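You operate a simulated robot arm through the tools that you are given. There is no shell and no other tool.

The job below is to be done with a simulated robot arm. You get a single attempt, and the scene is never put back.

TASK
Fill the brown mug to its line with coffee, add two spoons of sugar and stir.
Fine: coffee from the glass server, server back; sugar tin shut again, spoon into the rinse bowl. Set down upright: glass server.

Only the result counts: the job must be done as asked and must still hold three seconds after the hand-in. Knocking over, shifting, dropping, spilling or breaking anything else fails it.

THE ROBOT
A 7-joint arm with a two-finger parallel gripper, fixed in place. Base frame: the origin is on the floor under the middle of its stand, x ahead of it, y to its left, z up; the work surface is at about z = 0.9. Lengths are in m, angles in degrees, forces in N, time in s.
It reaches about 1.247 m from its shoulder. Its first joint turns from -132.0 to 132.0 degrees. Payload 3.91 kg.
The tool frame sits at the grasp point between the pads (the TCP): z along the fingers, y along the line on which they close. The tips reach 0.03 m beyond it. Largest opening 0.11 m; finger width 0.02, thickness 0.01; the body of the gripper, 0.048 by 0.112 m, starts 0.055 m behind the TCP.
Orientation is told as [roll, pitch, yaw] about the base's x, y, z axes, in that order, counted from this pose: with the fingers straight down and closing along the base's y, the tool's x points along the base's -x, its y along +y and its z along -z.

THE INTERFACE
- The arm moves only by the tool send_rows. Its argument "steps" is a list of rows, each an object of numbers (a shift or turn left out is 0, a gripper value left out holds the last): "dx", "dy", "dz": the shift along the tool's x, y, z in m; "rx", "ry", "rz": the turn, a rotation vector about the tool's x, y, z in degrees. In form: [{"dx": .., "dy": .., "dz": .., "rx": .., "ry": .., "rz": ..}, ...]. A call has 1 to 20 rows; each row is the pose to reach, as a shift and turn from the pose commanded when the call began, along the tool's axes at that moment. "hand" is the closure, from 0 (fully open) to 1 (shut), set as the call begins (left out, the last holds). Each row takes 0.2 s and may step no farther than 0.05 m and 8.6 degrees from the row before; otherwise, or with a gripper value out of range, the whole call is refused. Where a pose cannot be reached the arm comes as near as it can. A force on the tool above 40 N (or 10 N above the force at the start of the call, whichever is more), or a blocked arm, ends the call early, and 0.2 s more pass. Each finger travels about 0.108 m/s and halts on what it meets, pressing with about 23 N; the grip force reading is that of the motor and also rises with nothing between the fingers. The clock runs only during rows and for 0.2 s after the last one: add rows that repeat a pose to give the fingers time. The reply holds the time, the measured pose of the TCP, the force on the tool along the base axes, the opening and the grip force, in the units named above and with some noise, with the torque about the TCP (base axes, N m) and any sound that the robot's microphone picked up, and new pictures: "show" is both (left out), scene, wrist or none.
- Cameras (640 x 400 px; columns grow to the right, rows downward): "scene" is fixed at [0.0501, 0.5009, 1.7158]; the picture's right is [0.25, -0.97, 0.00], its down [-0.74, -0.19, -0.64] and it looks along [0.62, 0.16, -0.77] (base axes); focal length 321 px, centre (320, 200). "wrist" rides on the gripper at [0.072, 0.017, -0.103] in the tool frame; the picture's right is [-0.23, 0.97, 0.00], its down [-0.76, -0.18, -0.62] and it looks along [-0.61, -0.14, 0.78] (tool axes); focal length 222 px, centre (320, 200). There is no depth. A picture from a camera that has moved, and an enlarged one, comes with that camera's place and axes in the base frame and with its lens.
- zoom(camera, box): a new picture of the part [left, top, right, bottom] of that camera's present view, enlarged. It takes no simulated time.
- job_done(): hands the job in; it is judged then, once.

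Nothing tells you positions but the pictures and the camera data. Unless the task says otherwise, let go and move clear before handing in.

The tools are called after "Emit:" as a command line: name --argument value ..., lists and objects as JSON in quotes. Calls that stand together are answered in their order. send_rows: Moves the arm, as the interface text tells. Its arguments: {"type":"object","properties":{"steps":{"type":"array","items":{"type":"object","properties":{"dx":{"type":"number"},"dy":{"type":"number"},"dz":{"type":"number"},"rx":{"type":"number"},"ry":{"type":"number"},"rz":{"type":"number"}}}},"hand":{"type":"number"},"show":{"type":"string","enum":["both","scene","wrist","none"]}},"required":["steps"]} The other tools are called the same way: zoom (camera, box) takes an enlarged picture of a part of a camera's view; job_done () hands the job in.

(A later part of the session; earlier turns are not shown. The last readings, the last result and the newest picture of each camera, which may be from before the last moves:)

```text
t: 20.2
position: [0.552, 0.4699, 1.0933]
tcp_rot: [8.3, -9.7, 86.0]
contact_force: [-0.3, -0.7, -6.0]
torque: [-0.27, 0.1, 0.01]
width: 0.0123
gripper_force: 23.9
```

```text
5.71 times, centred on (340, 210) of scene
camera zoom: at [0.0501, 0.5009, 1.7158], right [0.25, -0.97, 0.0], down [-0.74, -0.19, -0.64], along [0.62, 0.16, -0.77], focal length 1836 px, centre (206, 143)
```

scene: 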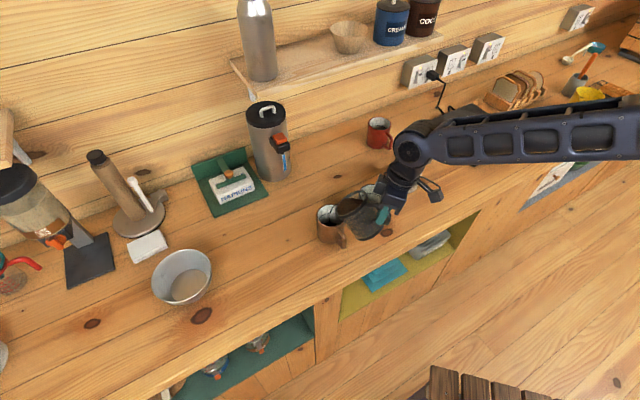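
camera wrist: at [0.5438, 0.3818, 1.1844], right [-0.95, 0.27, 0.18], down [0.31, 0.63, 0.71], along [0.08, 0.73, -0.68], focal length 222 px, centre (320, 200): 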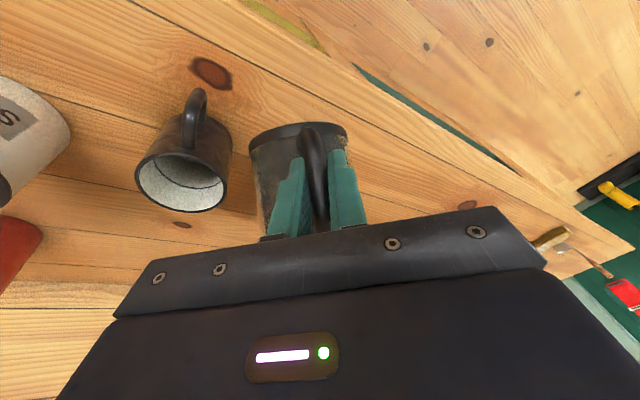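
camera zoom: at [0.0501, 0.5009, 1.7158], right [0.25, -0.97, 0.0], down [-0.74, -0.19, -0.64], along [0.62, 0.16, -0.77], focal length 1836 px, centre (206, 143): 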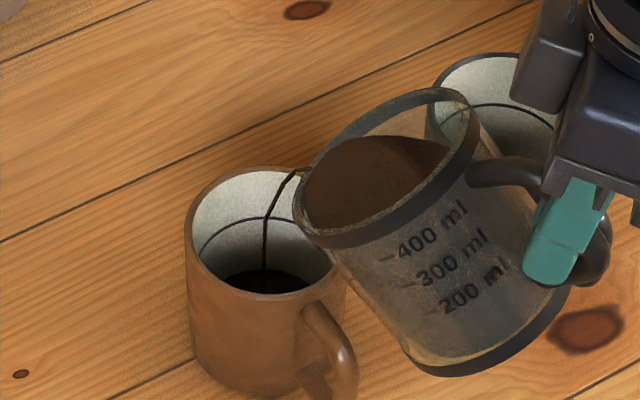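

The level is rising slowly and the stream stays well inside. I'll tilt to 40°.

Emit:
send_rows --steps '[{"dx": -0.0011, "dz": -0.0013, "rx": -0.17, "ry": 0.97, "rz": 0.17}, {"dx": -0.0021, "dz": -0.0026, "rx": -0.34, "ry": 1.94, "rz": 0.34}, {"dx": -0.0032, "dy": 0.0001, "dz": -0.0038, "rx": -0.51, "ry": 2.91, "rz": 0.51}, {"dx": -0.0043, "dy": 0.0002, "dz": -0.0051, "rx": -0.68, "ry": 3.88, "rz": 0.68}, {"dx": -0.0043, "dy": 0.0002, "dz": -0.0051, "rx": -0.68, "ry": 3.88, "rz": 0.68}]' --show "none"

Emit:
zoom --camera "scene" --box '[300, 175, 380, 245]'

```text
t: 21.4
position: [0.5523, 0.4753, 1.0997]
tcp_rot: [9.0, -5.7, 85.8]
contact_force: [0.5, 0.6, -5.5]
torque: [-0.22, 0.08, 0.01]
width: 0.0123
gripper_force: 22.7
```

```text
5.71 times, centred on (340, 210) of scene
camera zoom: at [0.0501, 0.5009, 1.7158], right [0.25, -0.97, 0.0], down [-0.74, -0.19, -0.64], along [0.62, 0.16, -0.77], focal length 1836 px, centre (206, 143)
```

zoom: 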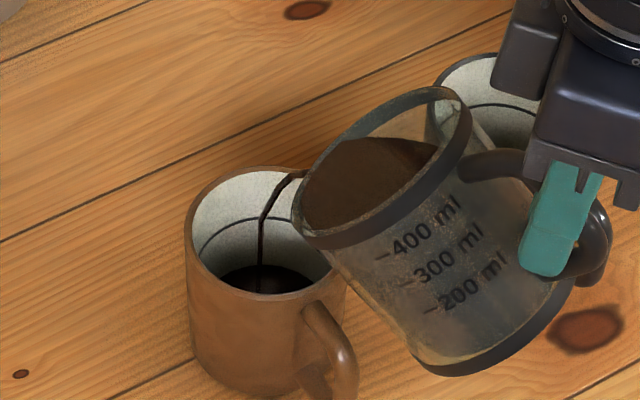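

The stream is steady and lands near the middle of the mug. I'll continue to 45°, then check the level.

Emit:
send_rows --steps '[{"dx": -0.0011, "dz": -0.0014, "rx": -0.17, "ry": 0.97, "rz": 0.17}, {"dx": -0.0022, "dy": 0.0001, "dz": -0.0028, "rx": -0.34, "ry": 1.94, "rz": 0.34}, {"dx": -0.0034, "dy": 0.0002, "dz": -0.0042, "rx": -0.51, "ry": 2.91, "rz": 0.51}, {"dx": -0.0045, "dy": 0.0002, "dz": -0.0056, "rx": -0.68, "ry": 3.88, "rz": 0.68}, {"dx": -0.0056, "dy": 0.0003, "dz": -0.007, "rx": -0.86, "ry": 4.85, "rz": 0.86}, {"dx": -0.0056, "dy": 0.0003, "dz": -0.007, "rx": -0.86, "ry": 4.85, "rz": 0.86}]' --show "none"

Emit:
zoom --camera "scene" --box '[300, 175, 380, 245]'

```text
t: 22.8
position: [0.5544, 0.4805, 1.1074]
tcp_rot: [9.8, -0.9, 85.8]
contact_force: [0.5, 0.3, -6.5]
torque: [-0.21, 0.09, -0.02]
width: 0.0121
gripper_force: 22.9
```

```text
5.71 times, centred on (340, 210) of scene
camera zoom: at [0.0501, 0.5009, 1.7158], right [0.25, -0.97, 0.0], down [-0.74, -0.19, -0.64], along [0.62, 0.16, -0.77], focal length 1836 px, centre (206, 143)
```

zoom: 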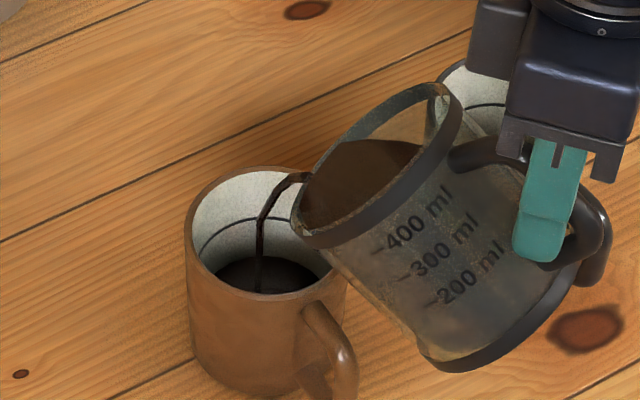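

Flow is stronger now; the coffee edge is about halfway to the line. I'll hold for another second to measure the rate.

Emit:
send_rows --steps '[{"dz": 0}, {"dz": 0}, {"dz": 0}, {"dz": 0}]' --show "none"

Emit:
zoom --camera "scene" --box '[300, 175, 380, 245]'

```text
t: 23.8
position: [0.5548, 0.4798, 1.1064]
tcp_rot: [9.9, -0.8, 86.0]
contact_force: [0.2, 0.7, -6.5]
torque: [-0.18, 0.07, 0.0]
width: 0.0119
gripper_force: 23.1
```

```text
5.71 times, centred on (340, 210) of scene
camera zoom: at [0.0501, 0.5009, 1.7158], right [0.25, -0.97, 0.0], down [-0.74, -0.19, -0.64], along [0.62, 0.16, -0.77], focal length 1836 px, centre (206, 143)
```

zoom: 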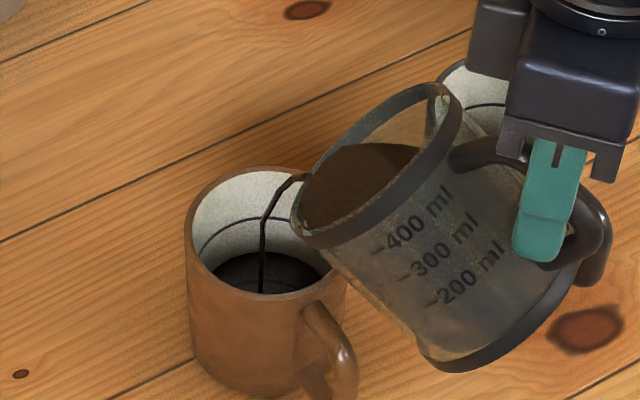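

The flow has tapered off and the coffee is still below the line. I'll tilt on to 50°.

Emit:
send_rows --steps '[{"dx": -0.0012, "dy": 0.0001, "dz": -0.002, "rx": -0.17, "ry": 0.97, "rz": 0.17}, {"dx": -0.0024, "dy": 0.0003, "dz": -0.004, "rx": -0.34, "ry": 1.94, "rz": 0.34}, {"dx": -0.0036, "dy": 0.0004, "dz": -0.0059, "rx": -0.51, "ry": 2.91, "rz": 0.51}, {"dx": -0.0048, "dy": 0.0006, "dz": -0.0079, "rx": -0.68, "ry": 3.88, "rz": 0.68}, {"dx": -0.006, "dy": 0.0007, "dz": -0.0099, "rx": -0.86, "ry": 4.85, "rz": 0.86}, {"dx": -0.006, "dy": 0.0007, "dz": -0.0099, "rx": -0.86, "ry": 4.85, "rz": 0.86}, {"dx": -0.006, "dy": 0.0007, "dz": -0.0099, "rx": -0.86, "ry": 4.85, "rz": 0.86}]' --show "none"

Emit:
zoom --camera "scene" --box '[300, 175, 380, 245]'

```text
t: 25.4
position: [0.5558, 0.4844, 1.1167]
tcp_rot: [10.8, 4.0, 85.8]
contact_force: [-0.8, -0.4, -5.6]
torque: [-0.17, 0.05, -0.03]
width: 0.0119
gripper_force: 23.2
```

```text
5.71 times, centred on (340, 210) of scene
camera zoom: at [0.0501, 0.5009, 1.7158], right [0.25, -0.97, 0.0], down [-0.74, -0.19, -0.64], along [0.62, 0.16, -0.77], focal length 1836 px, centre (206, 143)
```

zoom: 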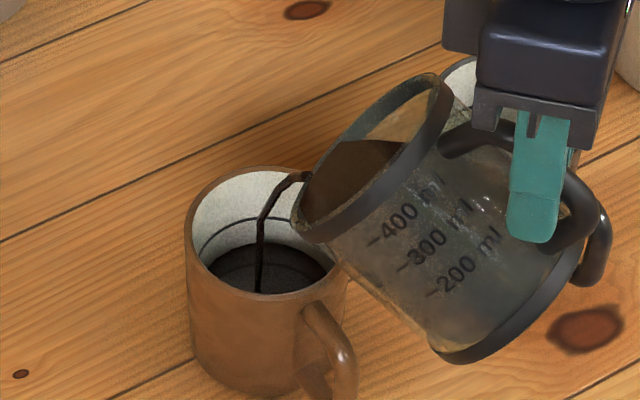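

The coffee is closing on the line. I'll hold one more second and take a tighter look.

Emit:
send_rows --steps '[{"dz": 0}, {"dz": 0}, {"dz": 0}, {"dz": 0}]' --show "none"

Emit:
zoom --camera "scene" --box '[315, 192, 365, 232]'

```text
t: 26.4
position: [0.5551, 0.4852, 1.1159]
tcp_rot: [10.7, 4.1, 85.8]
contact_force: [0.1, -0.1, -4.7]
torque: [-0.11, 0.05, 0.03]
width: 0.0121
gripper_force: 23.0
```

```text
10.00 times, centred on (340, 212) of scene
camera zoom: at [0.0501, 0.5009, 1.7158], right [0.25, -0.97, 0.0], down [-0.74, -0.19, -0.64], along [0.62, 0.16, -0.77], focal length 3213 px, centre (120, 80)
```

zoom: 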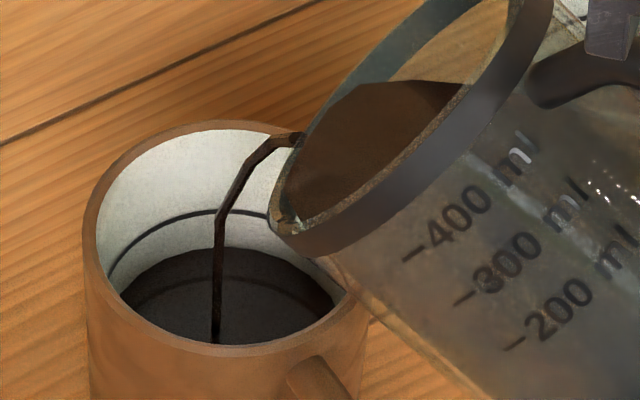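

About 17 mm of level still to go. I'll tilt to 54° and check again.

Emit:
send_rows --steps '[{"dx": -0.0012, "dy": 0.0001, "dz": -0.002, "rx": -0.17, "ry": 0.97, "rz": 0.17}, {"dx": -0.0024, "dy": 0.0002, "dz": -0.004, "rx": -0.34, "ry": 1.94, "rz": 0.34}, {"dx": -0.0035, "dy": 0.0004, "dz": -0.006, "rx": -0.51, "ry": 2.91, "rz": 0.51}, {"dx": -0.0047, "dy": 0.0005, "dz": -0.008, "rx": -0.68, "ry": 3.88, "rz": 0.68}, {"dx": -0.0047, "dy": 0.0005, "dz": -0.008, "rx": -0.68, "ry": 3.88, "rz": 0.68}, {"dx": -0.0047, "dy": 0.0005, "dz": -0.008, "rx": -0.68, "ry": 3.88, "rz": 0.68}]' --show "none"

Emit:
zoom --camera "scene" --box '[315, 192, 365, 232]'

```text
t: 27.8
position: [0.5558, 0.489, 1.1238]
tcp_rot: [11.5, 8.0, 85.8]
contact_force: [0.5, -0.4, -4.8]
torque: [-0.13, 0.06, 0.0]
width: 0.0123
gripper_force: 22.4
```

```text
10.00 times, centred on (340, 212) of scene
camera zoom: at [0.0501, 0.5009, 1.7158], right [0.25, -0.97, 0.0], down [-0.74, -0.19, -0.64], along [0.62, 0.16, -0.77], focal length 3213 px, centre (120, 80)
```

zoom: 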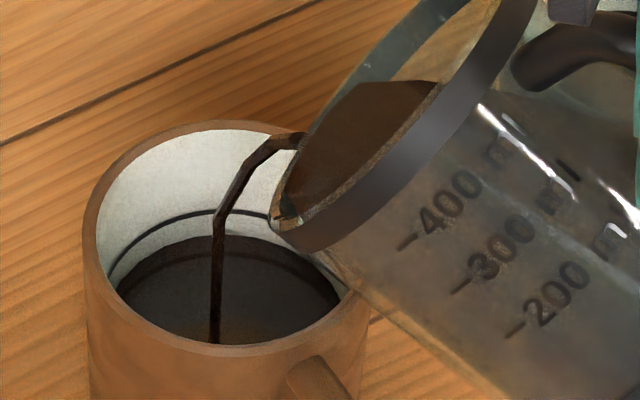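

The gap to the line is now about 11 mm. I'll hold briefly and look again.

Emit:
send_rows --steps '[{"dz": 0}, {"dz": 0}, {"dz": 0}]' --show "none"

Emit:
zoom --camera "scene" --box '[315, 192, 365, 232]'

```text
t: 28.6
position: [0.558, 0.4903, 1.1242]
tcp_rot: [11.3, 7.9, 86.0]
contact_force: [0.3, -0.5, -4.2]
torque: [-0.12, 0.05, -0.03]
width: 0.0119
gripper_force: 23.2
```

```text
10.00 times, centred on (340, 212) of scene
camera zoom: at [0.0501, 0.5009, 1.7158], right [0.25, -0.97, 0.0], down [-0.74, -0.19, -0.64], along [0.62, 0.16, -0.77], focal length 3213 px, centre (120, 80)
```

zoom: 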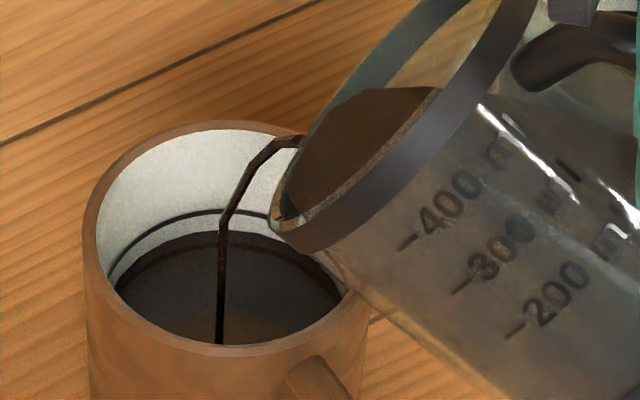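

Slowing again with about 9 mm to go. I'll add 2° more.

Emit:
send_rows --steps '[{"dx": -0.0012, "dy": 0.0001, "dz": -0.002, "rx": -0.17, "ry": 0.97, "rz": 0.17}, {"dx": -0.0023, "dy": 0.0002, "dz": -0.004, "rx": -0.34, "ry": 1.94, "rz": 0.34}, {"dx": -0.0023, "dy": 0.0002, "dz": -0.004, "rx": -0.34, "ry": 1.94, "rz": 0.34}, {"dx": -0.0023, "dy": 0.0002, "dz": -0.004, "rx": -0.34, "ry": 1.94, "rz": 0.34}]' --show "none"

Emit:
zoom --camera "scene" --box '[315, 192, 365, 232]'

```text
t: 29.6
position: [0.558, 0.4929, 1.1278]
tcp_rot: [11.8, 10.1, 86.0]
contact_force: [0.0, 0.7, -5.8]
torque: [-0.1, 0.08, -0.02]
width: 0.0125
gripper_force: 23.2
```

```text
10.00 times, centred on (340, 212) of scene
camera zoom: at [0.0501, 0.5009, 1.7158], right [0.25, -0.97, 0.0], down [-0.74, -0.19, -0.64], along [0.62, 0.16, -0.77], focal length 3213 px, centre (120, 80)
```

zoom: 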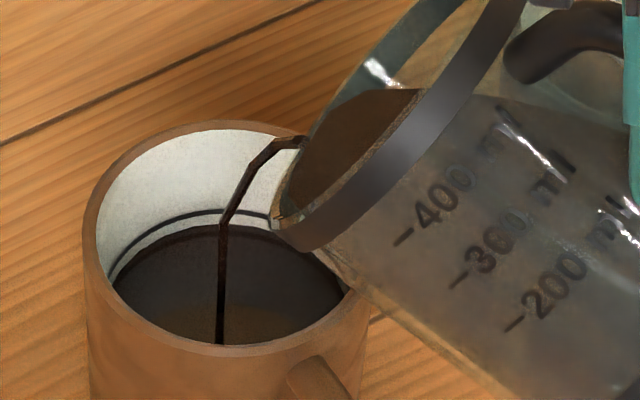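

About 6 mm left. Holding again.

Emit:
send_rows --steps '[{"dz": 0}, {"dz": 0}, {"dz": 0}]' --show "none"

Emit:
zoom --camera "scene" --box '[315, 192, 365, 232]'

```text
t: 30.4
position: [0.5579, 0.4923, 1.1277]
tcp_rot: [11.9, 10.0, 86.0]
contact_force: [0.6, 0.3, -4.8]
torque: [-0.13, 0.03, -0.01]
width: 0.0123
gripper_force: 23.5
```

```text
10.00 times, centred on (340, 212) of scene
camera zoom: at [0.0501, 0.5009, 1.7158], right [0.25, -0.97, 0.0], down [-0.74, -0.19, -0.64], along [0.62, 0.16, -0.77], focal length 3213 px, centre (120, 80)
```

zoom: 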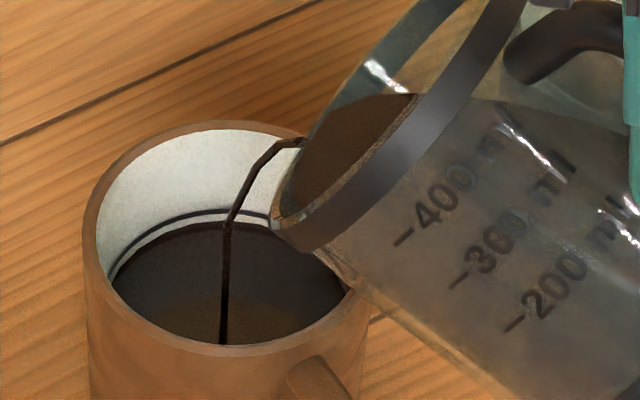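

About 4–5 mm left and the flow is thin. I'll add 1° and look even closer.

Emit:
send_rows --steps '[{"dx": -0.0012, "dy": 0.0001, "dz": -0.002, "rx": -0.17, "ry": 0.97, "rz": 0.17}, {"dx": -0.0012, "dy": 0.0001, "dz": -0.002, "rx": -0.17, "ry": 0.97, "rz": 0.17}, {"dx": -0.0012, "dy": 0.0001, "dz": -0.002, "rx": -0.17, "ry": 0.97, "rz": 0.17}]' --show "none"

Emit:
zoom --camera "scene" --box '[320, 200, 350, 224]'

```text
t: 31.2
position: [0.5582, 0.4933, 1.1301]
tcp_rot: [11.9, 11.0, 86.0]
contact_force: [-0.4, 0.5, -3.9]
torque: [-0.07, 0.05, -0.01]
width: 0.0118
gripper_force: 22.7
```

```text
16.00 times, centred on (335, 212) of scene
camera zoom: at [0.0501, 0.5009, 1.7158], right [0.25, -0.97, 0.0], down [-0.74, -0.19, -0.64], along [0.62, 0.16, -0.77], focal length 5140 px, centre (80, 8)
```

zoom: 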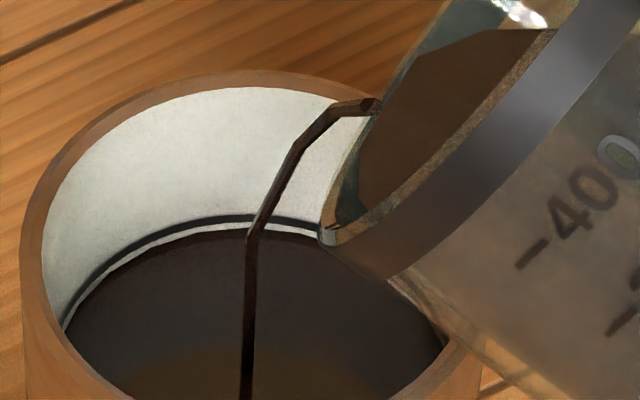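

About 3 mm to go. Holding a little longer.

Emit:
send_rows --steps '[{"dz": 0}, {"dz": 0}, {"dz": 0}]' --show "none"

Emit:
zoom --camera "scene" --box '[320, 200, 350, 224]'

```text
t: 32.0
position: [0.5579, 0.4933, 1.1298]
tcp_rot: [11.9, 11.0, 86.0]
contact_force: [-0.1, -0.4, -4.4]
torque: [-0.06, 0.06, -0.03]
width: 0.012
gripper_force: 23.2
```

```text
16.00 times, centred on (335, 212) of scene
camera zoom: at [0.0501, 0.5009, 1.7158], right [0.25, -0.97, 0.0], down [-0.74, -0.19, -0.64], along [0.62, 0.16, -0.77], focal length 5140 px, centre (80, 8)
```

zoom: 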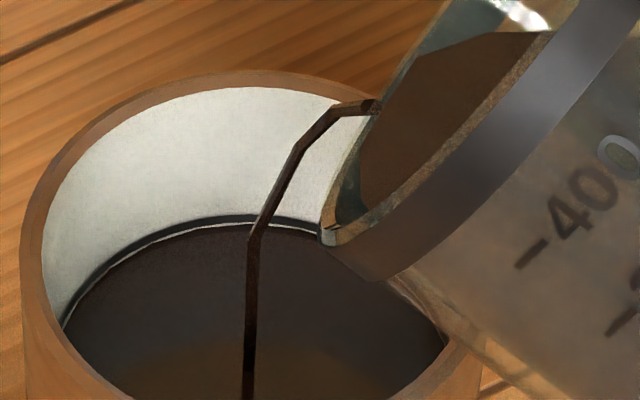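

The coffee is just touching the bottom edge of the line. I'll hold one more step and tilt back by 10° to cut the flow, then inspect.

Emit:
send_rows --steps '[{"dz": 0}, {"dx": 0.0028, "dy": -0.0002, "dz": 0.0043, "rx": 0.43, "ry": -2.43, "rz": -0.43}, {"dx": 0.0055, "dy": -0.0005, "dz": 0.0085, "rx": 0.86, "ry": -4.85, "rz": -0.86}, {"dx": 0.0104, "dy": -0.0009, "dz": 0.0155, "rx": 1.71, "ry": -9.7, "rz": -1.71}, {"dx": 0.0104, "dy": -0.0009, "dz": 0.0155, "rx": 1.71, "ry": -9.7, "rz": -1.71}]' --show "none"

Emit:
zoom --camera "scene" --box '[320, 200, 350, 224]'

Emit:
zoom --camera "scene" --box '[300, 165, 380, 245]'

```text
t: 33.2
position: [0.5553, 0.481, 1.1161]
tcp_rot: [10.2, 1.0, 85.8]
contact_force: [0.1, -0.4, -4.1]
torque: [-0.16, 0.04, 0.0]
width: 0.012
gripper_force: 23.0
```

```text
16.00 times, centred on (335, 212) of scene
camera zoom: at [0.0501, 0.5009, 1.7158], right [0.25, -0.97, 0.0], down [-0.74, -0.19, -0.64], along [0.62, 0.16, -0.77], focal length 5140 px, centre (80, 8)
```

zoom: 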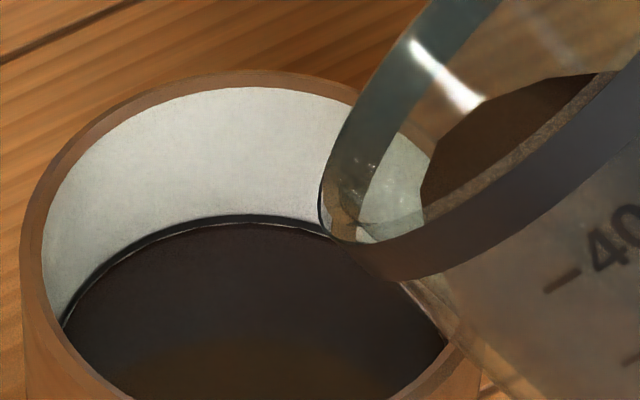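

```text
5.00 times, centred on (340, 205) of scene
camera zoom: at [0.0501, 0.5009, 1.7158], right [0.25, -0.97, 0.0], down [-0.74, -0.19, -0.64], along [0.62, 0.16, -0.77], focal length 1606 px, centre (220, 175)
```

zoom: 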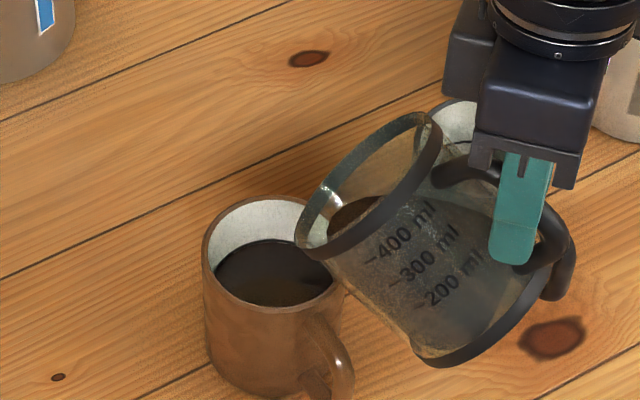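

Flow stopped with the coffee at the line. Let me verify at maximum enlargement.

Emit:
zoom --camera "scene" --box '[326, 208, 342, 220]'

```text
16.00 times, centred on (334, 214) of scene
camera zoom: at [0.0501, 0.5009, 1.7158], right [0.25, -0.97, 0.0], down [-0.74, -0.19, -0.64], along [0.62, 0.16, -0.77], focal length 5140 px, centre (96, -24)
```

zoom: 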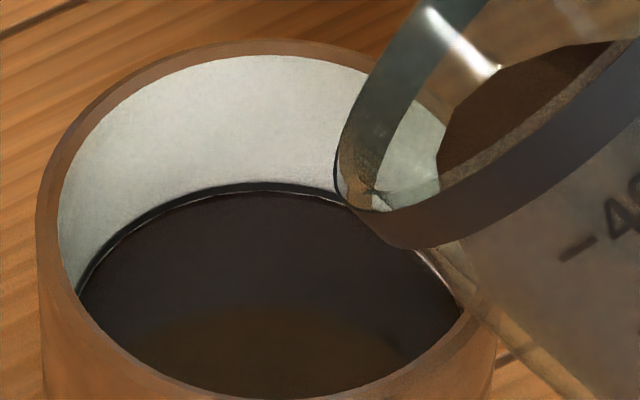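

The coffee sits about 1 mm under the line, leaving room for the sugar. I'll bring the server back upright over the mug.

Emit:
send_rows --steps '[{"dx": 0.0053, "dy": 0, "dz": 0.0054, "rx": 0.86, "ry": -4.85, "rz": -0.86}, {"dx": 0.0095, "dy": -0.0003, "dz": 0.0113, "rx": 1.71, "ry": -9.7, "rz": -1.71}, {"dx": 0.0128, "dy": -0.0007, "dz": 0.0165, "rx": 2.57, "ry": -14.55, "rz": -2.57}, {"dx": 0.0153, "dy": -0.0008, "dz": 0.0199, "rx": 3.42, "ry": -19.4, "rz": -3.42}, {"dx": 0.0167, "dy": -0.0012, "dz": 0.0224, "rx": 4.28, "ry": -24.25, "rz": -4.28}, {"dx": 0.0171, "dy": -0.0007, "dz": 0.0212, "rx": 5.13, "ry": -29.1, "rz": -5.13}, {"dx": 0.0167, "dy": -0.0005, "dz": 0.0187, "rx": 5.99, "ry": -33.95, "rz": -5.99}, {"dx": 0.0154, "dy": 0, "dz": 0.0154, "rx": 6.84, "ry": -38.8, "rz": -6.84}, {"dx": 0.0129, "dy": 0.0001, "dz": 0.0116, "rx": 7.7, "ry": -43.65, "rz": -7.7}, {"dx": 0.0117, "dy": 0, "dz": 0.011, "rx": 8.04, "ry": -45.59, "rz": -8.04}, {"dx": 0.0117, "dy": 0, "dz": 0.011, "rx": 8.04, "ry": -45.59, "rz": -8.04}]'

Emit:
zoom --camera "scene" --box '[300, 145, 420, 245]'

Emit:
zoom --camera "wrist" --box '[220, 90, 400, 240]'

```text
t: 35.6
position: [0.5515, 0.4697, 1.1075]
tcp_rot: [0.1, -44.9, 90.0]
contact_force: [-0.2, -0.4, -4.4]
torque: [-0.3, 0.09, 0.03]
width: 0.012
gripper_force: 22.7
camera wrist: at [0.5336, 0.3447, 1.1279], right [-0.97, 0.16, 0.16], down [0.18, 0.1, 0.98], along [0.14, 0.98, -0.12], focal length 222 px, centre (320, 200)
```

scene: 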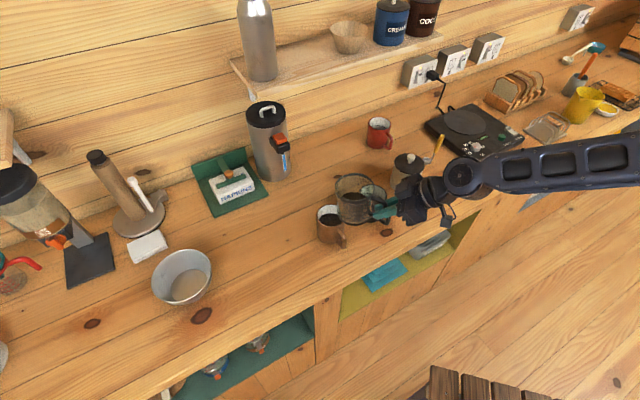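
wrist: 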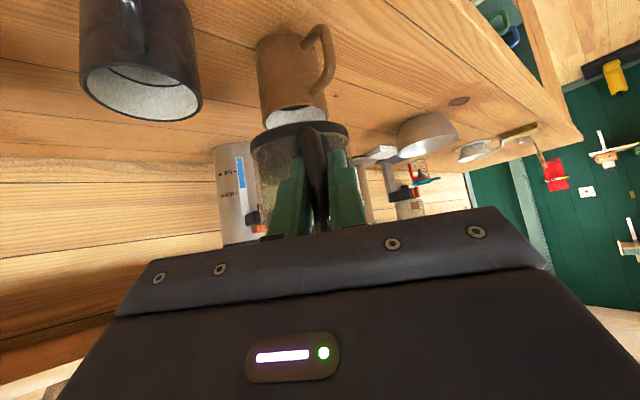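

```text
4.00 times, centred on (360, 195) of scene
camera zoom: at [0.0501, 0.5009, 1.7158], right [0.25, -0.97, 0.0], down [-0.74, -0.19, -0.64], along [0.62, 0.16, -0.77], focal length 1285 px, centre (160, 220)
```

zoom: 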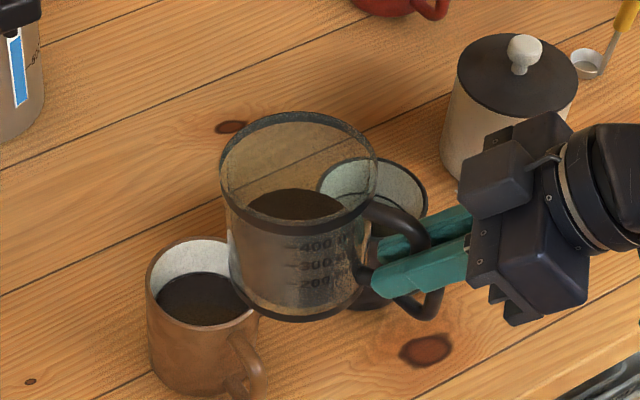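

```text
2.67 times, centred on (310, 165) of wrist
camera zoom: at [0.5336, 0.3447, 1.1279], right [-0.97, 0.16, 0.16], down [0.18, 0.1, 0.98], along [0.14, 0.98, -0.12], focal length 592 px, centre (347, 293)
```

zoom: 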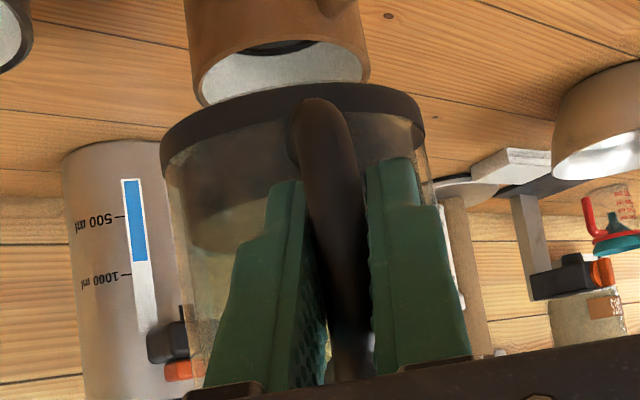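

The server is upright again, held just as before, and the mug is filled. I'll carry it slowly back above its original spot, centre (0.482, 0.779).

Emit:
send_rows --steps '[{"dx": -0.0011, "dy": 0.0008, "dz": 0.0011, "rx": 0.14, "rz": 0.14}, {"dx": -0.0043, "dy": 0.0031, "dz": 0.0043, "rx": 0.55, "rz": 0.55}, {"dx": -0.0096, "dy": 0.0069, "dz": 0.0096, "rx": 1.23, "rz": 1.23}, {"dx": -0.0169, "dy": 0.0121, "dz": 0.0169, "rx": 2.17, "rz": 2.17}, {"dx": -0.0259, "dy": 0.0186, "dz": 0.0259, "rx": 3.33, "rz": 3.33}, {"dx": -0.0366, "dy": 0.0263, "dz": 0.0366, "rx": 4.71, "rz": 4.71}, {"dx": -0.0485, "dy": 0.0348, "dz": 0.0485, "rx": 6.24, "rz": 6.24}, {"dx": -0.0613, "dy": 0.044, "dz": 0.0613, "rx": 7.88, "rz": 7.88}, {"dx": -0.075, "dy": 0.0538, "dz": 0.075, "rx": 9.64, "rz": 9.64}, {"dx": -0.0889, "dy": 0.0638, "dz": 0.0889, "rx": 11.42, "rz": 11.42}, {"dx": -0.1027, "dy": 0.0737, "dz": 0.1027, "rx": 13.2, "rz": 13.2}, {"dx": -0.1164, "dy": 0.0835, "dz": 0.1164, "rx": 14.96, "rz": 14.96}, {"dx": -0.1292, "dy": 0.0927, "dz": 0.1292, "rx": 16.6, "rz": 16.6}, {"dx": -0.1411, "dy": 0.1012, "dz": 0.1411, "rx": 18.13, "rz": 18.13}, {"dx": -0.1518, "dy": 0.1089, "dz": 0.1518, "rx": 19.51, "rz": 19.51}, {"dx": -0.1608, "dy": 0.1154, "dz": 0.1608, "rx": 20.67, "rz": 20.67}, {"dx": -0.1681, "dy": 0.1206, "dz": 0.1681, "rx": 21.61, "rz": 21.61}, {"dx": -0.1734, "dy": 0.1244, "dz": 0.1734, "rx": 22.29, "rz": 22.29}, {"dx": -0.1766, "dy": 0.1267, "dz": 0.1766, "rx": 22.7, "rz": 22.7}, {"dx": -0.1777, "dy": 0.1275, "dz": 0.1777, "rx": 22.84, "rz": 22.84}]'

Emit:
zoom --camera "scene" --box '[205, 165, 345, 285]'

Emit:
zoom --camera "scene" --box '[310, 195, 360, 235]'

```text
t: 39.8
position: [0.4239, 0.7199, 1.1056]
tcp_rot: [0.0, -44.9, 57.8]
contact_force: [0.4, 0.0, -4.9]
torque: [-0.19, 0.25, 0.04]
width: 0.012
gripper_force: 22.8
camera wrist: at [0.3422, 0.6244, 1.1276], right [-0.74, 0.66, 0.16], down [0.2, -0.01, 0.98], along [0.64, 0.75, -0.12], focal length 222 px, centre (320, 200)
```

scene: 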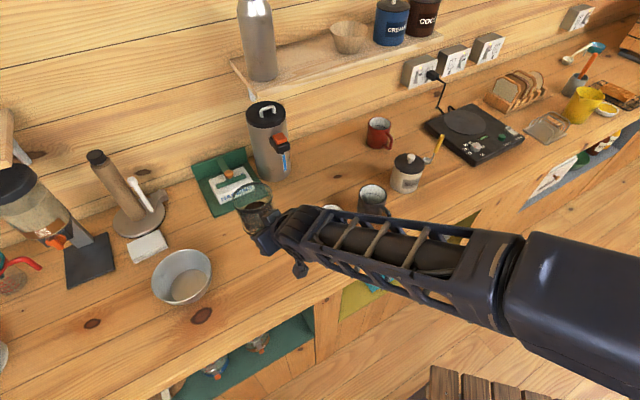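
wrist: 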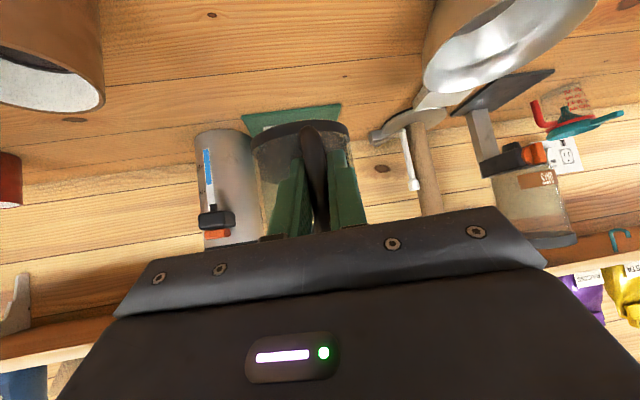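

```text
3.33 times, centred on (275, 225) of scene
camera zoom: at [0.0501, 0.5009, 1.7158], right [0.25, -0.97, 0.0], down [-0.74, -0.19, -0.64], along [0.62, 0.16, -0.77], focal length 1071 px, centre (470, 117)
```

zoom: 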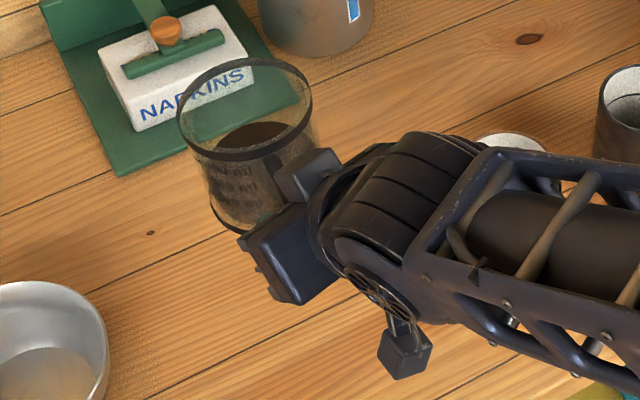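

```text
10.00 times, centred on (335, 215) of scene
camera zoom: at [0.0501, 0.5009, 1.7158], right [0.25, -0.97, 0.0], down [-0.74, -0.19, -0.64], along [0.62, 0.16, -0.77], focal length 3213 px, centre (170, 50)
```

zoom: 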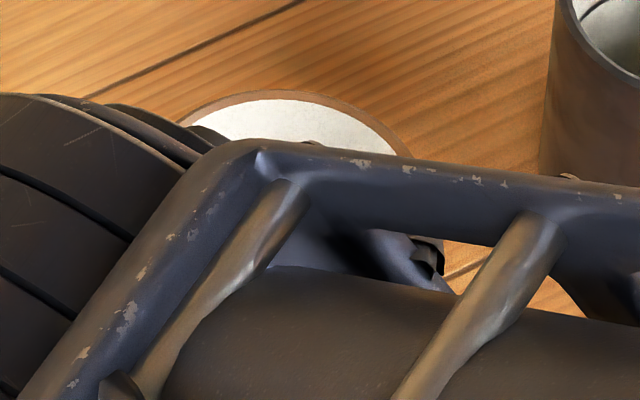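

The server is back over its spot (centre ≈ (0.480, 0.774)). I'll lower it with a few millimetres of correction, stopping just above the counter.

Emit:
send_rows --steps '[{"dx": 0.0025, "dy": 0.0003, "dz": 0.0045}, {"dx": 0.0121, "dy": 0.0006, "dz": 0.0161}, {"dx": 0.0253, "dy": 0.0009, "dz": 0.0313}, {"dx": 0.0394, "dy": 0.0009, "dz": 0.0454}, {"dx": 0.0536, "dy": 0.0009, "dz": 0.0596}, {"dx": 0.0677, "dy": 0.0009, "dz": 0.0737}, {"dx": 0.0819, "dy": 0.0009, "dz": 0.0879}, {"dx": 0.0925, "dy": 0.0009, "dz": 0.0985}, {"dx": 0.0981, "dy": 0.0009, "dz": 0.1041}, {"dx": 0.1002, "dy": 0.0009, "dz": 0.1062}, {"dx": 0.1002, "dy": 0.0009, "dz": 0.1062}]'

Emit:
zoom --camera "scene" --box '[225, 205, 325, 285]'

```text
t: 42.2
position: [0.4249, 0.7248, 0.9617]
tcp_rot: [0.0, -45.0, 57.7]
contact_force: [-2.2, -2.2, 5.9]
torque: [0.56, -0.41, 0.01]
width: 0.0121
gripper_force: 23.1
camera wrist: at [0.344, 0.6298, 0.9824], right [-0.74, 0.66, 0.16], down [0.2, -0.01, 0.98], along [0.64, 0.75, -0.12], focal length 222 px, centre (320, 200)
```

scene: 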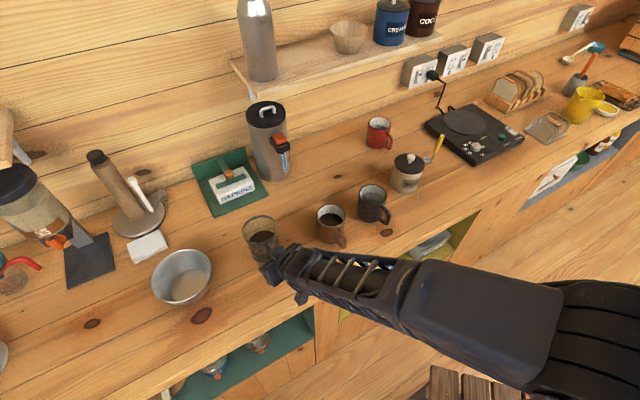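
wrist: 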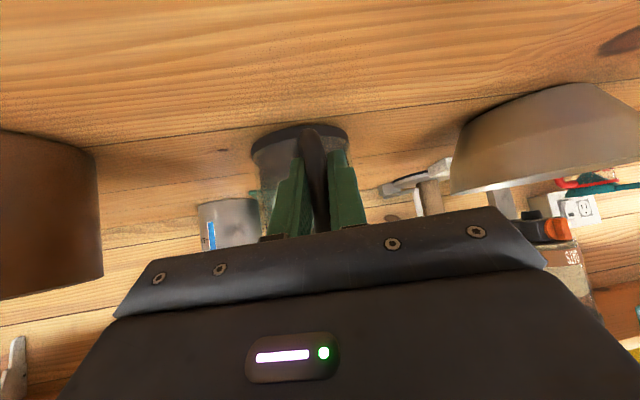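

```text
5.00 times, centred on (275, 245) of scene
camera zoom: at [0.0501, 0.5009, 1.7158], right [0.25, -0.97, 0.0], down [-0.74, -0.19, -0.64], along [0.62, 0.16, -0.77], focal length 1606 px, centre (545, -25)
```

zoom: 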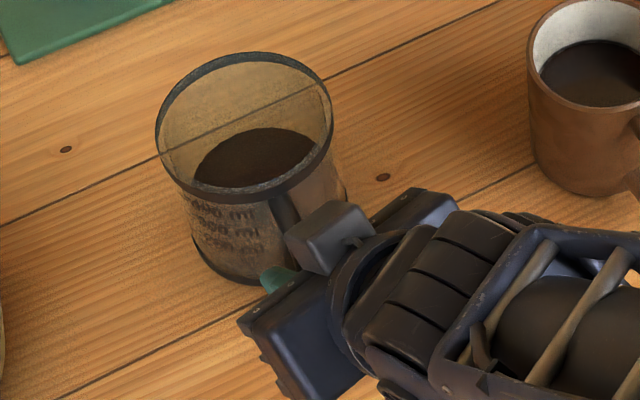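

The server is already touching at its far edge (6 N upward), so it has drooped about 3° in the grip. I'll lift a touch, level it by rotating back 3°, and re-check before setting it down.

Emit:
send_rows --steps '[{"dx": -0.0028, "dz": -0.0028}, {"dx": -0.0028, "dz": -0.0028, "ry": -1.5}, {"dx": -0.0028, "dz": -0.0028, "ry": -3}, {"dx": -0.0028, "dz": -0.0028, "ry": -3}]' --show "scene"

Emit:
zoom --camera "scene" --box '[225, 205, 325, 285]'

Emit:
zoom --camera "wrist" --box '[220, 90, 400, 240]'

```text
t: 43.2
position: [0.4263, 0.7247, 0.9641]
tcp_rot: [0.0, -48.0, 57.7]
contact_force: [0.0, -0.4, -4.0]
torque: [-0.25, 0.23, 0.02]
width: 0.012
gripper_force: 22.6
```

scene: 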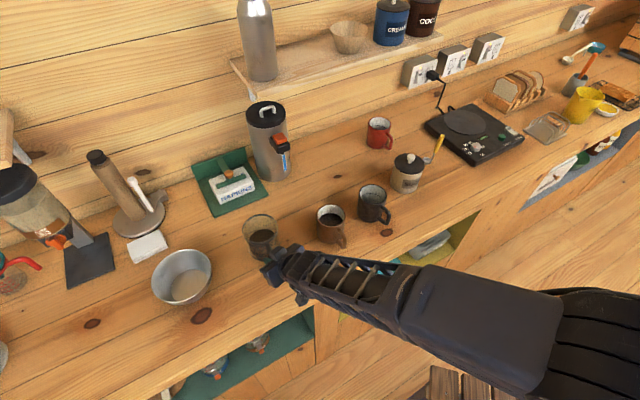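

```text
5.00 times, centred on (275, 245) of scene
camera zoom: at [0.0501, 0.5009, 1.7158], right [0.25, -0.97, 0.0], down [-0.74, -0.19, -0.64], along [0.62, 0.16, -0.77], focal length 1606 px, centre (545, -25)
```

zoom: 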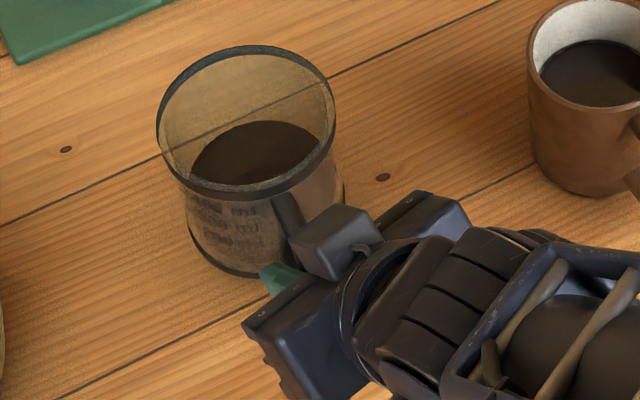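

```text
2.67 times, centred on (310, 165) of wrist
camera zoom: at [0.3437, 0.6284, 0.9785], right [-0.74, 0.65, 0.17], down [0.18, -0.06, 0.98], along [0.65, 0.76, -0.07], focal length 592 px, centre (347, 293)
```

zoom: 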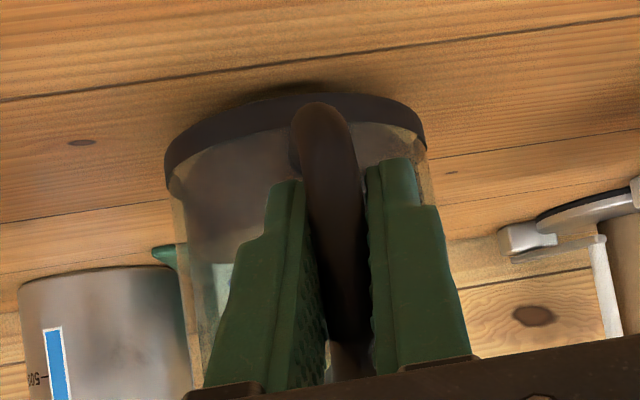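

The server looks close to level now and hangs free again (−4 N). I'll lower in millimetre steps to find the contact.

Emit:
send_rows --steps '[{"dx": 0.0015, "dz": 0.0013}, {"dx": 0.003, "dz": 0.0027}, {"dx": 0.003, "dz": 0.0027}]' --show "none"

```text
t: 44.0
position: [0.4242, 0.7239, 0.9606]
tcp_rot: [0.0, -48.0, 57.7]
contact_force: [0.0, 0.6, -4.5]
torque: [-0.21, 0.24, 0.01]
width: 0.0121
gripper_force: 23.3
```

Still hanging free at z = 0.9606. I'll go down another 3 mm.

Emit:
send_rows --steps '[{"dx": 0.0015, "dz": 0.0013}, {"dx": 0.0022, "dz": 0.002}, {"dx": 0.0022, "dz": 0.002}]' --show "none"

```text
t: 44.8
position: [0.4265, 0.7258, 0.9563]
tcp_rot: [0.0, -47.9, 57.7]
contact_force: [-0.3, -0.1, -4.3]
torque: [-0.2, 0.23, -0.01]
width: 0.0123
gripper_force: 23.2
```

Emit:
send_rows --steps '[{"dx": 0.0007, "dz": 0.0007}, {"dx": 0.0015, "dz": 0.0013}, {"dx": 0.0015, "dz": 0.0013}]' --show "none"

```text
t: 45.6
position: [0.4245, 0.7253, 0.9575]
tcp_rot: [0.2, -48.2, 57.7]
contact_force: [-1.9, -2.3, 15.7]
torque: [0.16, -0.33, 0.0]
width: 0.0119
gripper_force: 23.0
```

Contact now comes from the near edge (torque arm ≈ 33 mm), so I over-rotated slightly. I'll ease off and tip forward 1.5° about that edge.

Emit:
send_rows --steps '[{"dx": -0.0011, "dz": 0, "ry": 0.7}, {"dx": -0.0021, "dz": 0, "ry": 1.5}, {"dx": -0.0021, "dz": 0, "ry": 1.5}]' --show "none"

Emit:
zoom --camera "wrist" --box '[220, 90, 400, 240]'

Emit:
zoom --camera "scene" --box '[225, 205, 325, 285]'

```text
t: 46.4
position: [0.4261, 0.7246, 0.9575]
tcp_rot: [0.0, -46.5, 57.7]
contact_force: [4.8, 2.3, 8.1]
torque: [0.35, -0.3, -0.04]
width: 0.0121
gripper_force: 22.7
```

```text
2.67 times, centred on (310, 165) of wrist
camera zoom: at [0.3447, 0.6292, 0.9755], right [-0.74, 0.65, 0.16], down [0.19, -0.03, 0.98], along [0.65, 0.76, -0.1], focal length 592 px, centre (347, 293)
```

zoom: 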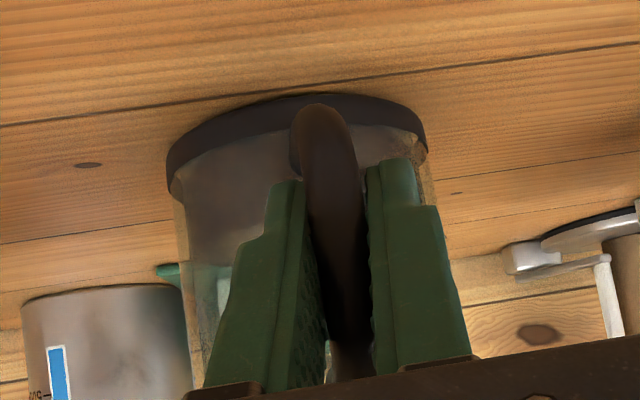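

```text
5.00 times, centred on (275, 245) of scene
camera zoom: at [0.0501, 0.5009, 1.7158], right [0.25, -0.97, 0.0], down [-0.74, -0.19, -0.64], along [0.62, 0.16, -0.77], focal length 1606 px, centre (545, -25)
```

zoom: 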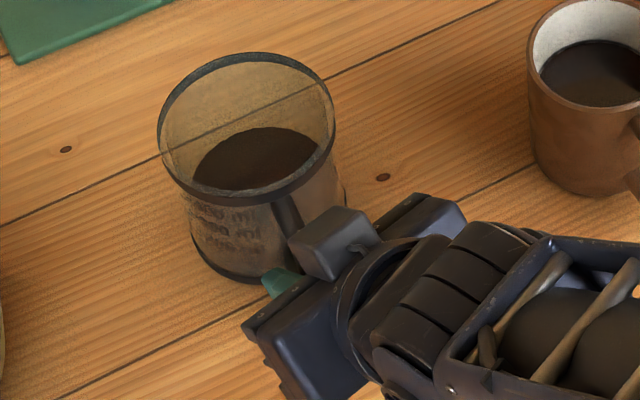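

Contact is now centred under the server (arm ≈ 62 mm), so it is sitting flat. I'll ease the pressure slightly and open the fingers.

Emit:
send_rows --steps '[{"dx": -0.0006, "dz": -0.0003}, {"dx": -0.0006, "dz": -0.0003}]' --show "none"

Emit:
send_rows --steps '[{"dx": 0}, {"dx": 0}, {"dx": 0}, {"dx": 0}]' --hand 0.45

Emit:
zoom --camera "scene" --box '[225, 205, 325, 285]'

Emit:
zoom --camera "wrist" --box '[220, 90, 400, 240]'

```text
t: 47.0
position: [0.426, 0.7263, 0.9582]
tcp_rot: [0.0, -46.5, 57.8]
contact_force: [0.9, -2.7, 3.2]
torque: [-0.01, 0.02, -0.09]
width: 0.0124
gripper_force: 23.3
```

```text
t: 48.0
position: [0.426, 0.7262, 0.9582]
tcp_rot: [-0.1, -46.4, 57.7]
contact_force: [-0.2, 0.1, -0.2]
torque: [0.0, -0.01, 0.02]
width: 0.0606
gripper_force: 0.0
camera wrist: at [0.3445, 0.63, 0.976], right [-0.74, 0.65, 0.16], down [0.19, -0.03, 0.98], along [0.65, 0.76, -0.1], focal length 222 px, centre (320, 200)
```

scene: 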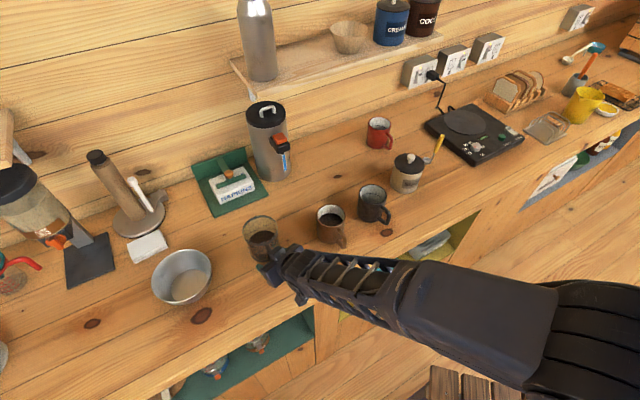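
wrist: 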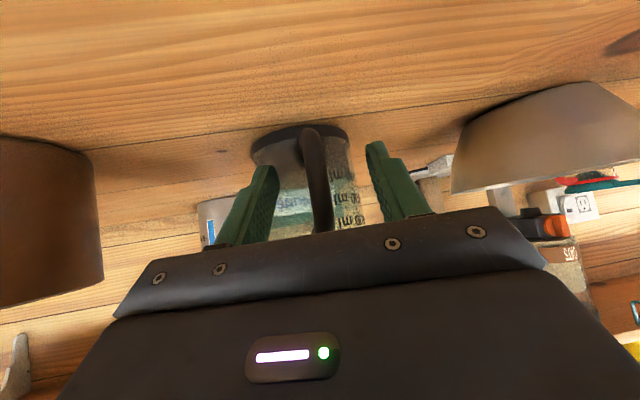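

```text
5.00 times, centred on (275, 245) of scene
camera zoom: at [0.0501, 0.5009, 1.7158], right [0.25, -0.97, 0.0], down [-0.74, -0.19, -0.64], along [0.62, 0.16, -0.77], focal length 1606 px, centre (545, -25)
```

zoom: 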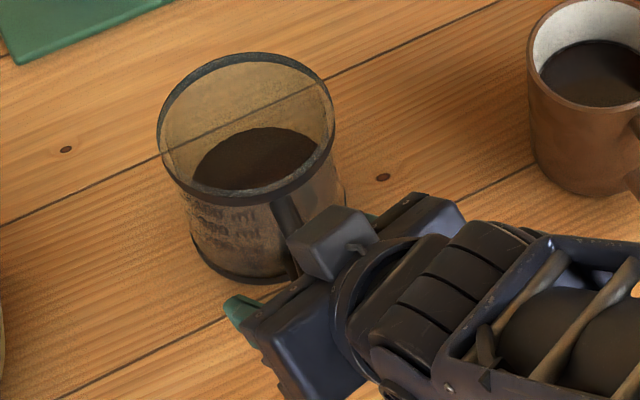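

```text
2.67 times, centred on (310, 165) of wrist
camera zoom: at [0.3445, 0.63, 0.976], right [-0.74, 0.65, 0.16], down [0.19, -0.03, 0.98], along [0.65, 0.76, -0.1], focal length 592 px, centre (347, 293)
```

zoom: 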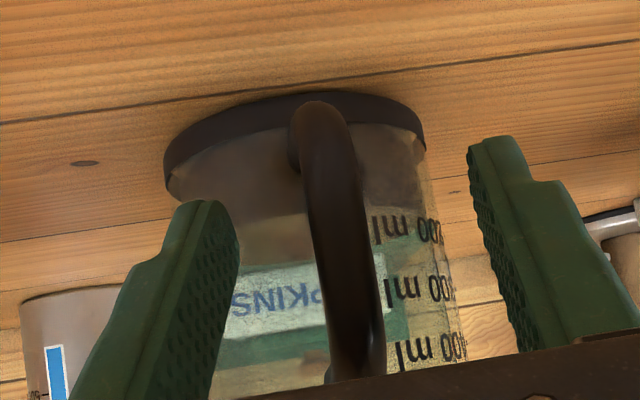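

The server stands upright within about 6 mm of its original place, and the fingers are clear of the handle on both sides. I'll back straight out and rise.

Emit:
send_rows --steps '[{"dz": -0.01}, {"dz": -0.03}, {"dz": -0.055}, {"dz": -0.085}, {"dz": -0.115}, {"dx": -0.015, "dz": -0.135}, {"dx": -0.044, "dz": -0.162}, {"dx": -0.073, "dz": -0.19}, {"dx": -0.102, "dz": -0.217}]'

Emit:
zoom --camera "scene" --box '[225, 185, 385, 285]'

Emit:
zoom --camera "scene" --box '[320, 200, 350, 224]'

```text
t: 50.0
position: [0.3807, 0.6509, 1.1822]
tcp_rot: [-0.2, -46.5, 57.8]
contact_force: [-0.5, 0.0, 0.0]
torque: [-0.03, -0.01, 0.0]
width: 0.0605
gripper_force: 0.0
camera wrist: at [0.298, 0.5548, 1.1995], right [-0.74, 0.65, 0.16], down [0.19, -0.03, 0.98], along [0.65, 0.76, -0.1], focal length 222 px, centre (320, 200)
```

scene: 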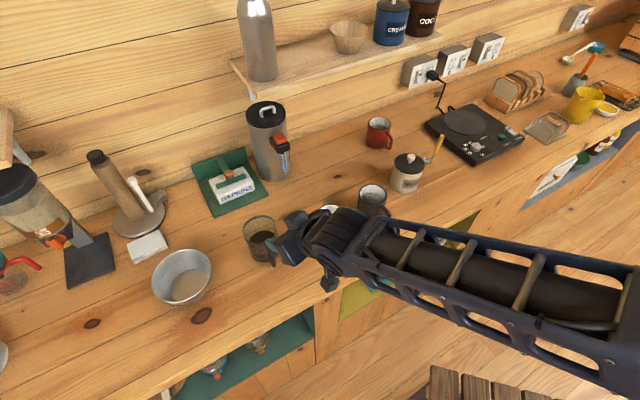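
wrist: 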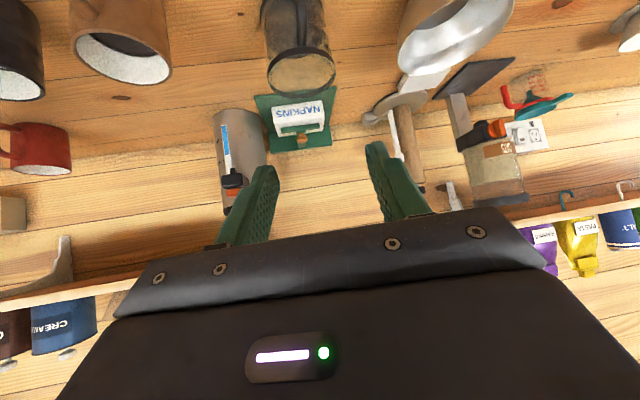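

```text
4.00 times, centred on (305, 235) of scene
camera zoom: at [0.0501, 0.5009, 1.7158], right [0.25, -0.97, 0.0], down [-0.74, -0.19, -0.64], along [0.62, 0.16, -0.77], focal length 1285 px, centre (380, 60)
```

zoom: 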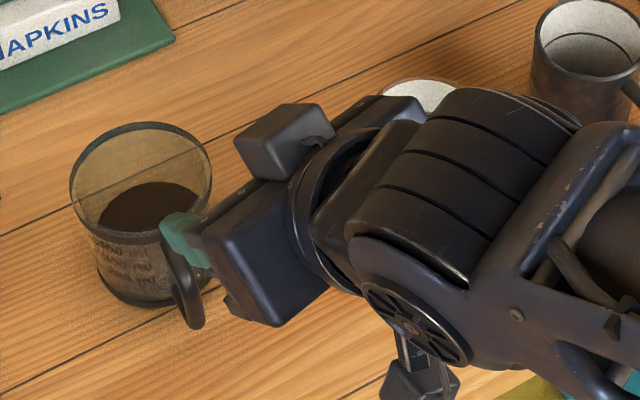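

```text
16.00 times, centred on (335, 212) of scene
camera zoom: at [0.0501, 0.5009, 1.7158], right [0.25, -0.97, 0.0], down [-0.74, -0.19, -0.64], along [0.62, 0.16, -0.77], focal length 5140 px, centre (80, 8)
```

zoom: 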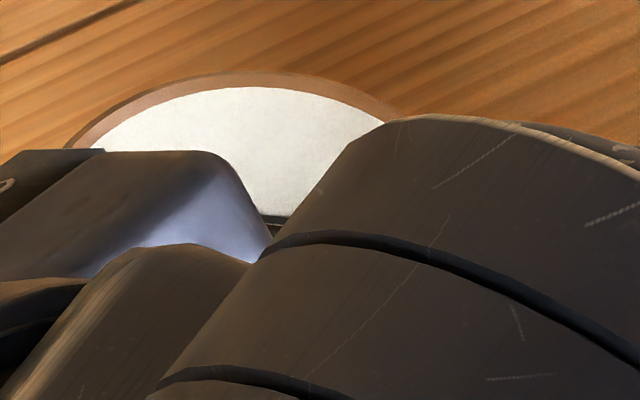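

The server is set down cleanly. I'll straighten the fingers to vertical and head towards the sugar tin at a safe height.

Emit:
send_rows --steps '[{"dx": -0.0021, "dy": -0.0213, "dz": -0.0101, "ry": 5.81}, {"dx": -0.0042, "dy": -0.0427, "dz": -0.0203, "ry": 11.63}, {"dx": -0.0063, "dy": -0.064, "dz": -0.0304, "ry": 17.44}, {"dx": -0.0084, "dy": -0.0854, "dz": -0.0405, "ry": 23.25}, {"dx": -0.0105, "dy": -0.1067, "dz": -0.0506, "ry": 29.06}, {"dx": -0.0126, "dy": -0.128, "dz": -0.0608, "ry": 34.88}, {"dx": -0.0147, "dy": -0.1494, "dz": -0.0709, "ry": 40.69}, {"dx": -0.0168, "dy": -0.1707, "dz": -0.081, "ry": 46.5}]' --show "none"

Emit:
zoom --camera "scene" --box '[310, 190, 360, 230]'

```text
t: 51.8
position: [0.5004, 0.5203, 1.2504]
tcp_rot: [0.0, 0.1, 57.8]
contact_force: [-0.9, 0.2, -0.5]
torque: [-0.01, -0.03, -0.03]
width: 0.0605
gripper_force: 0.0
```

```text
10.00 times, centred on (335, 210) of scene
camera zoom: at [0.0501, 0.5009, 1.7158], right [0.25, -0.97, 0.0], down [-0.74, -0.19, -0.64], along [0.62, 0.16, -0.77], focal length 3213 px, centre (170, 100)
```

zoom: 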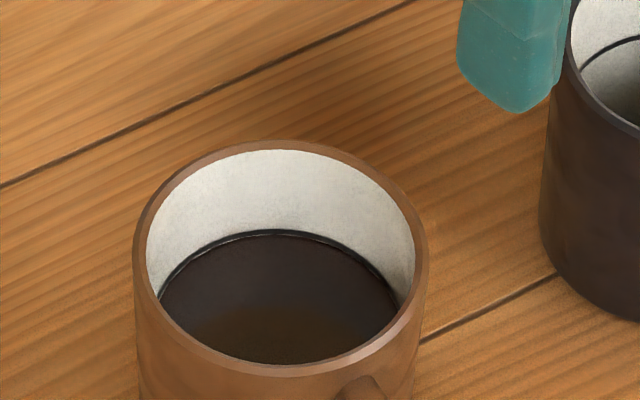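

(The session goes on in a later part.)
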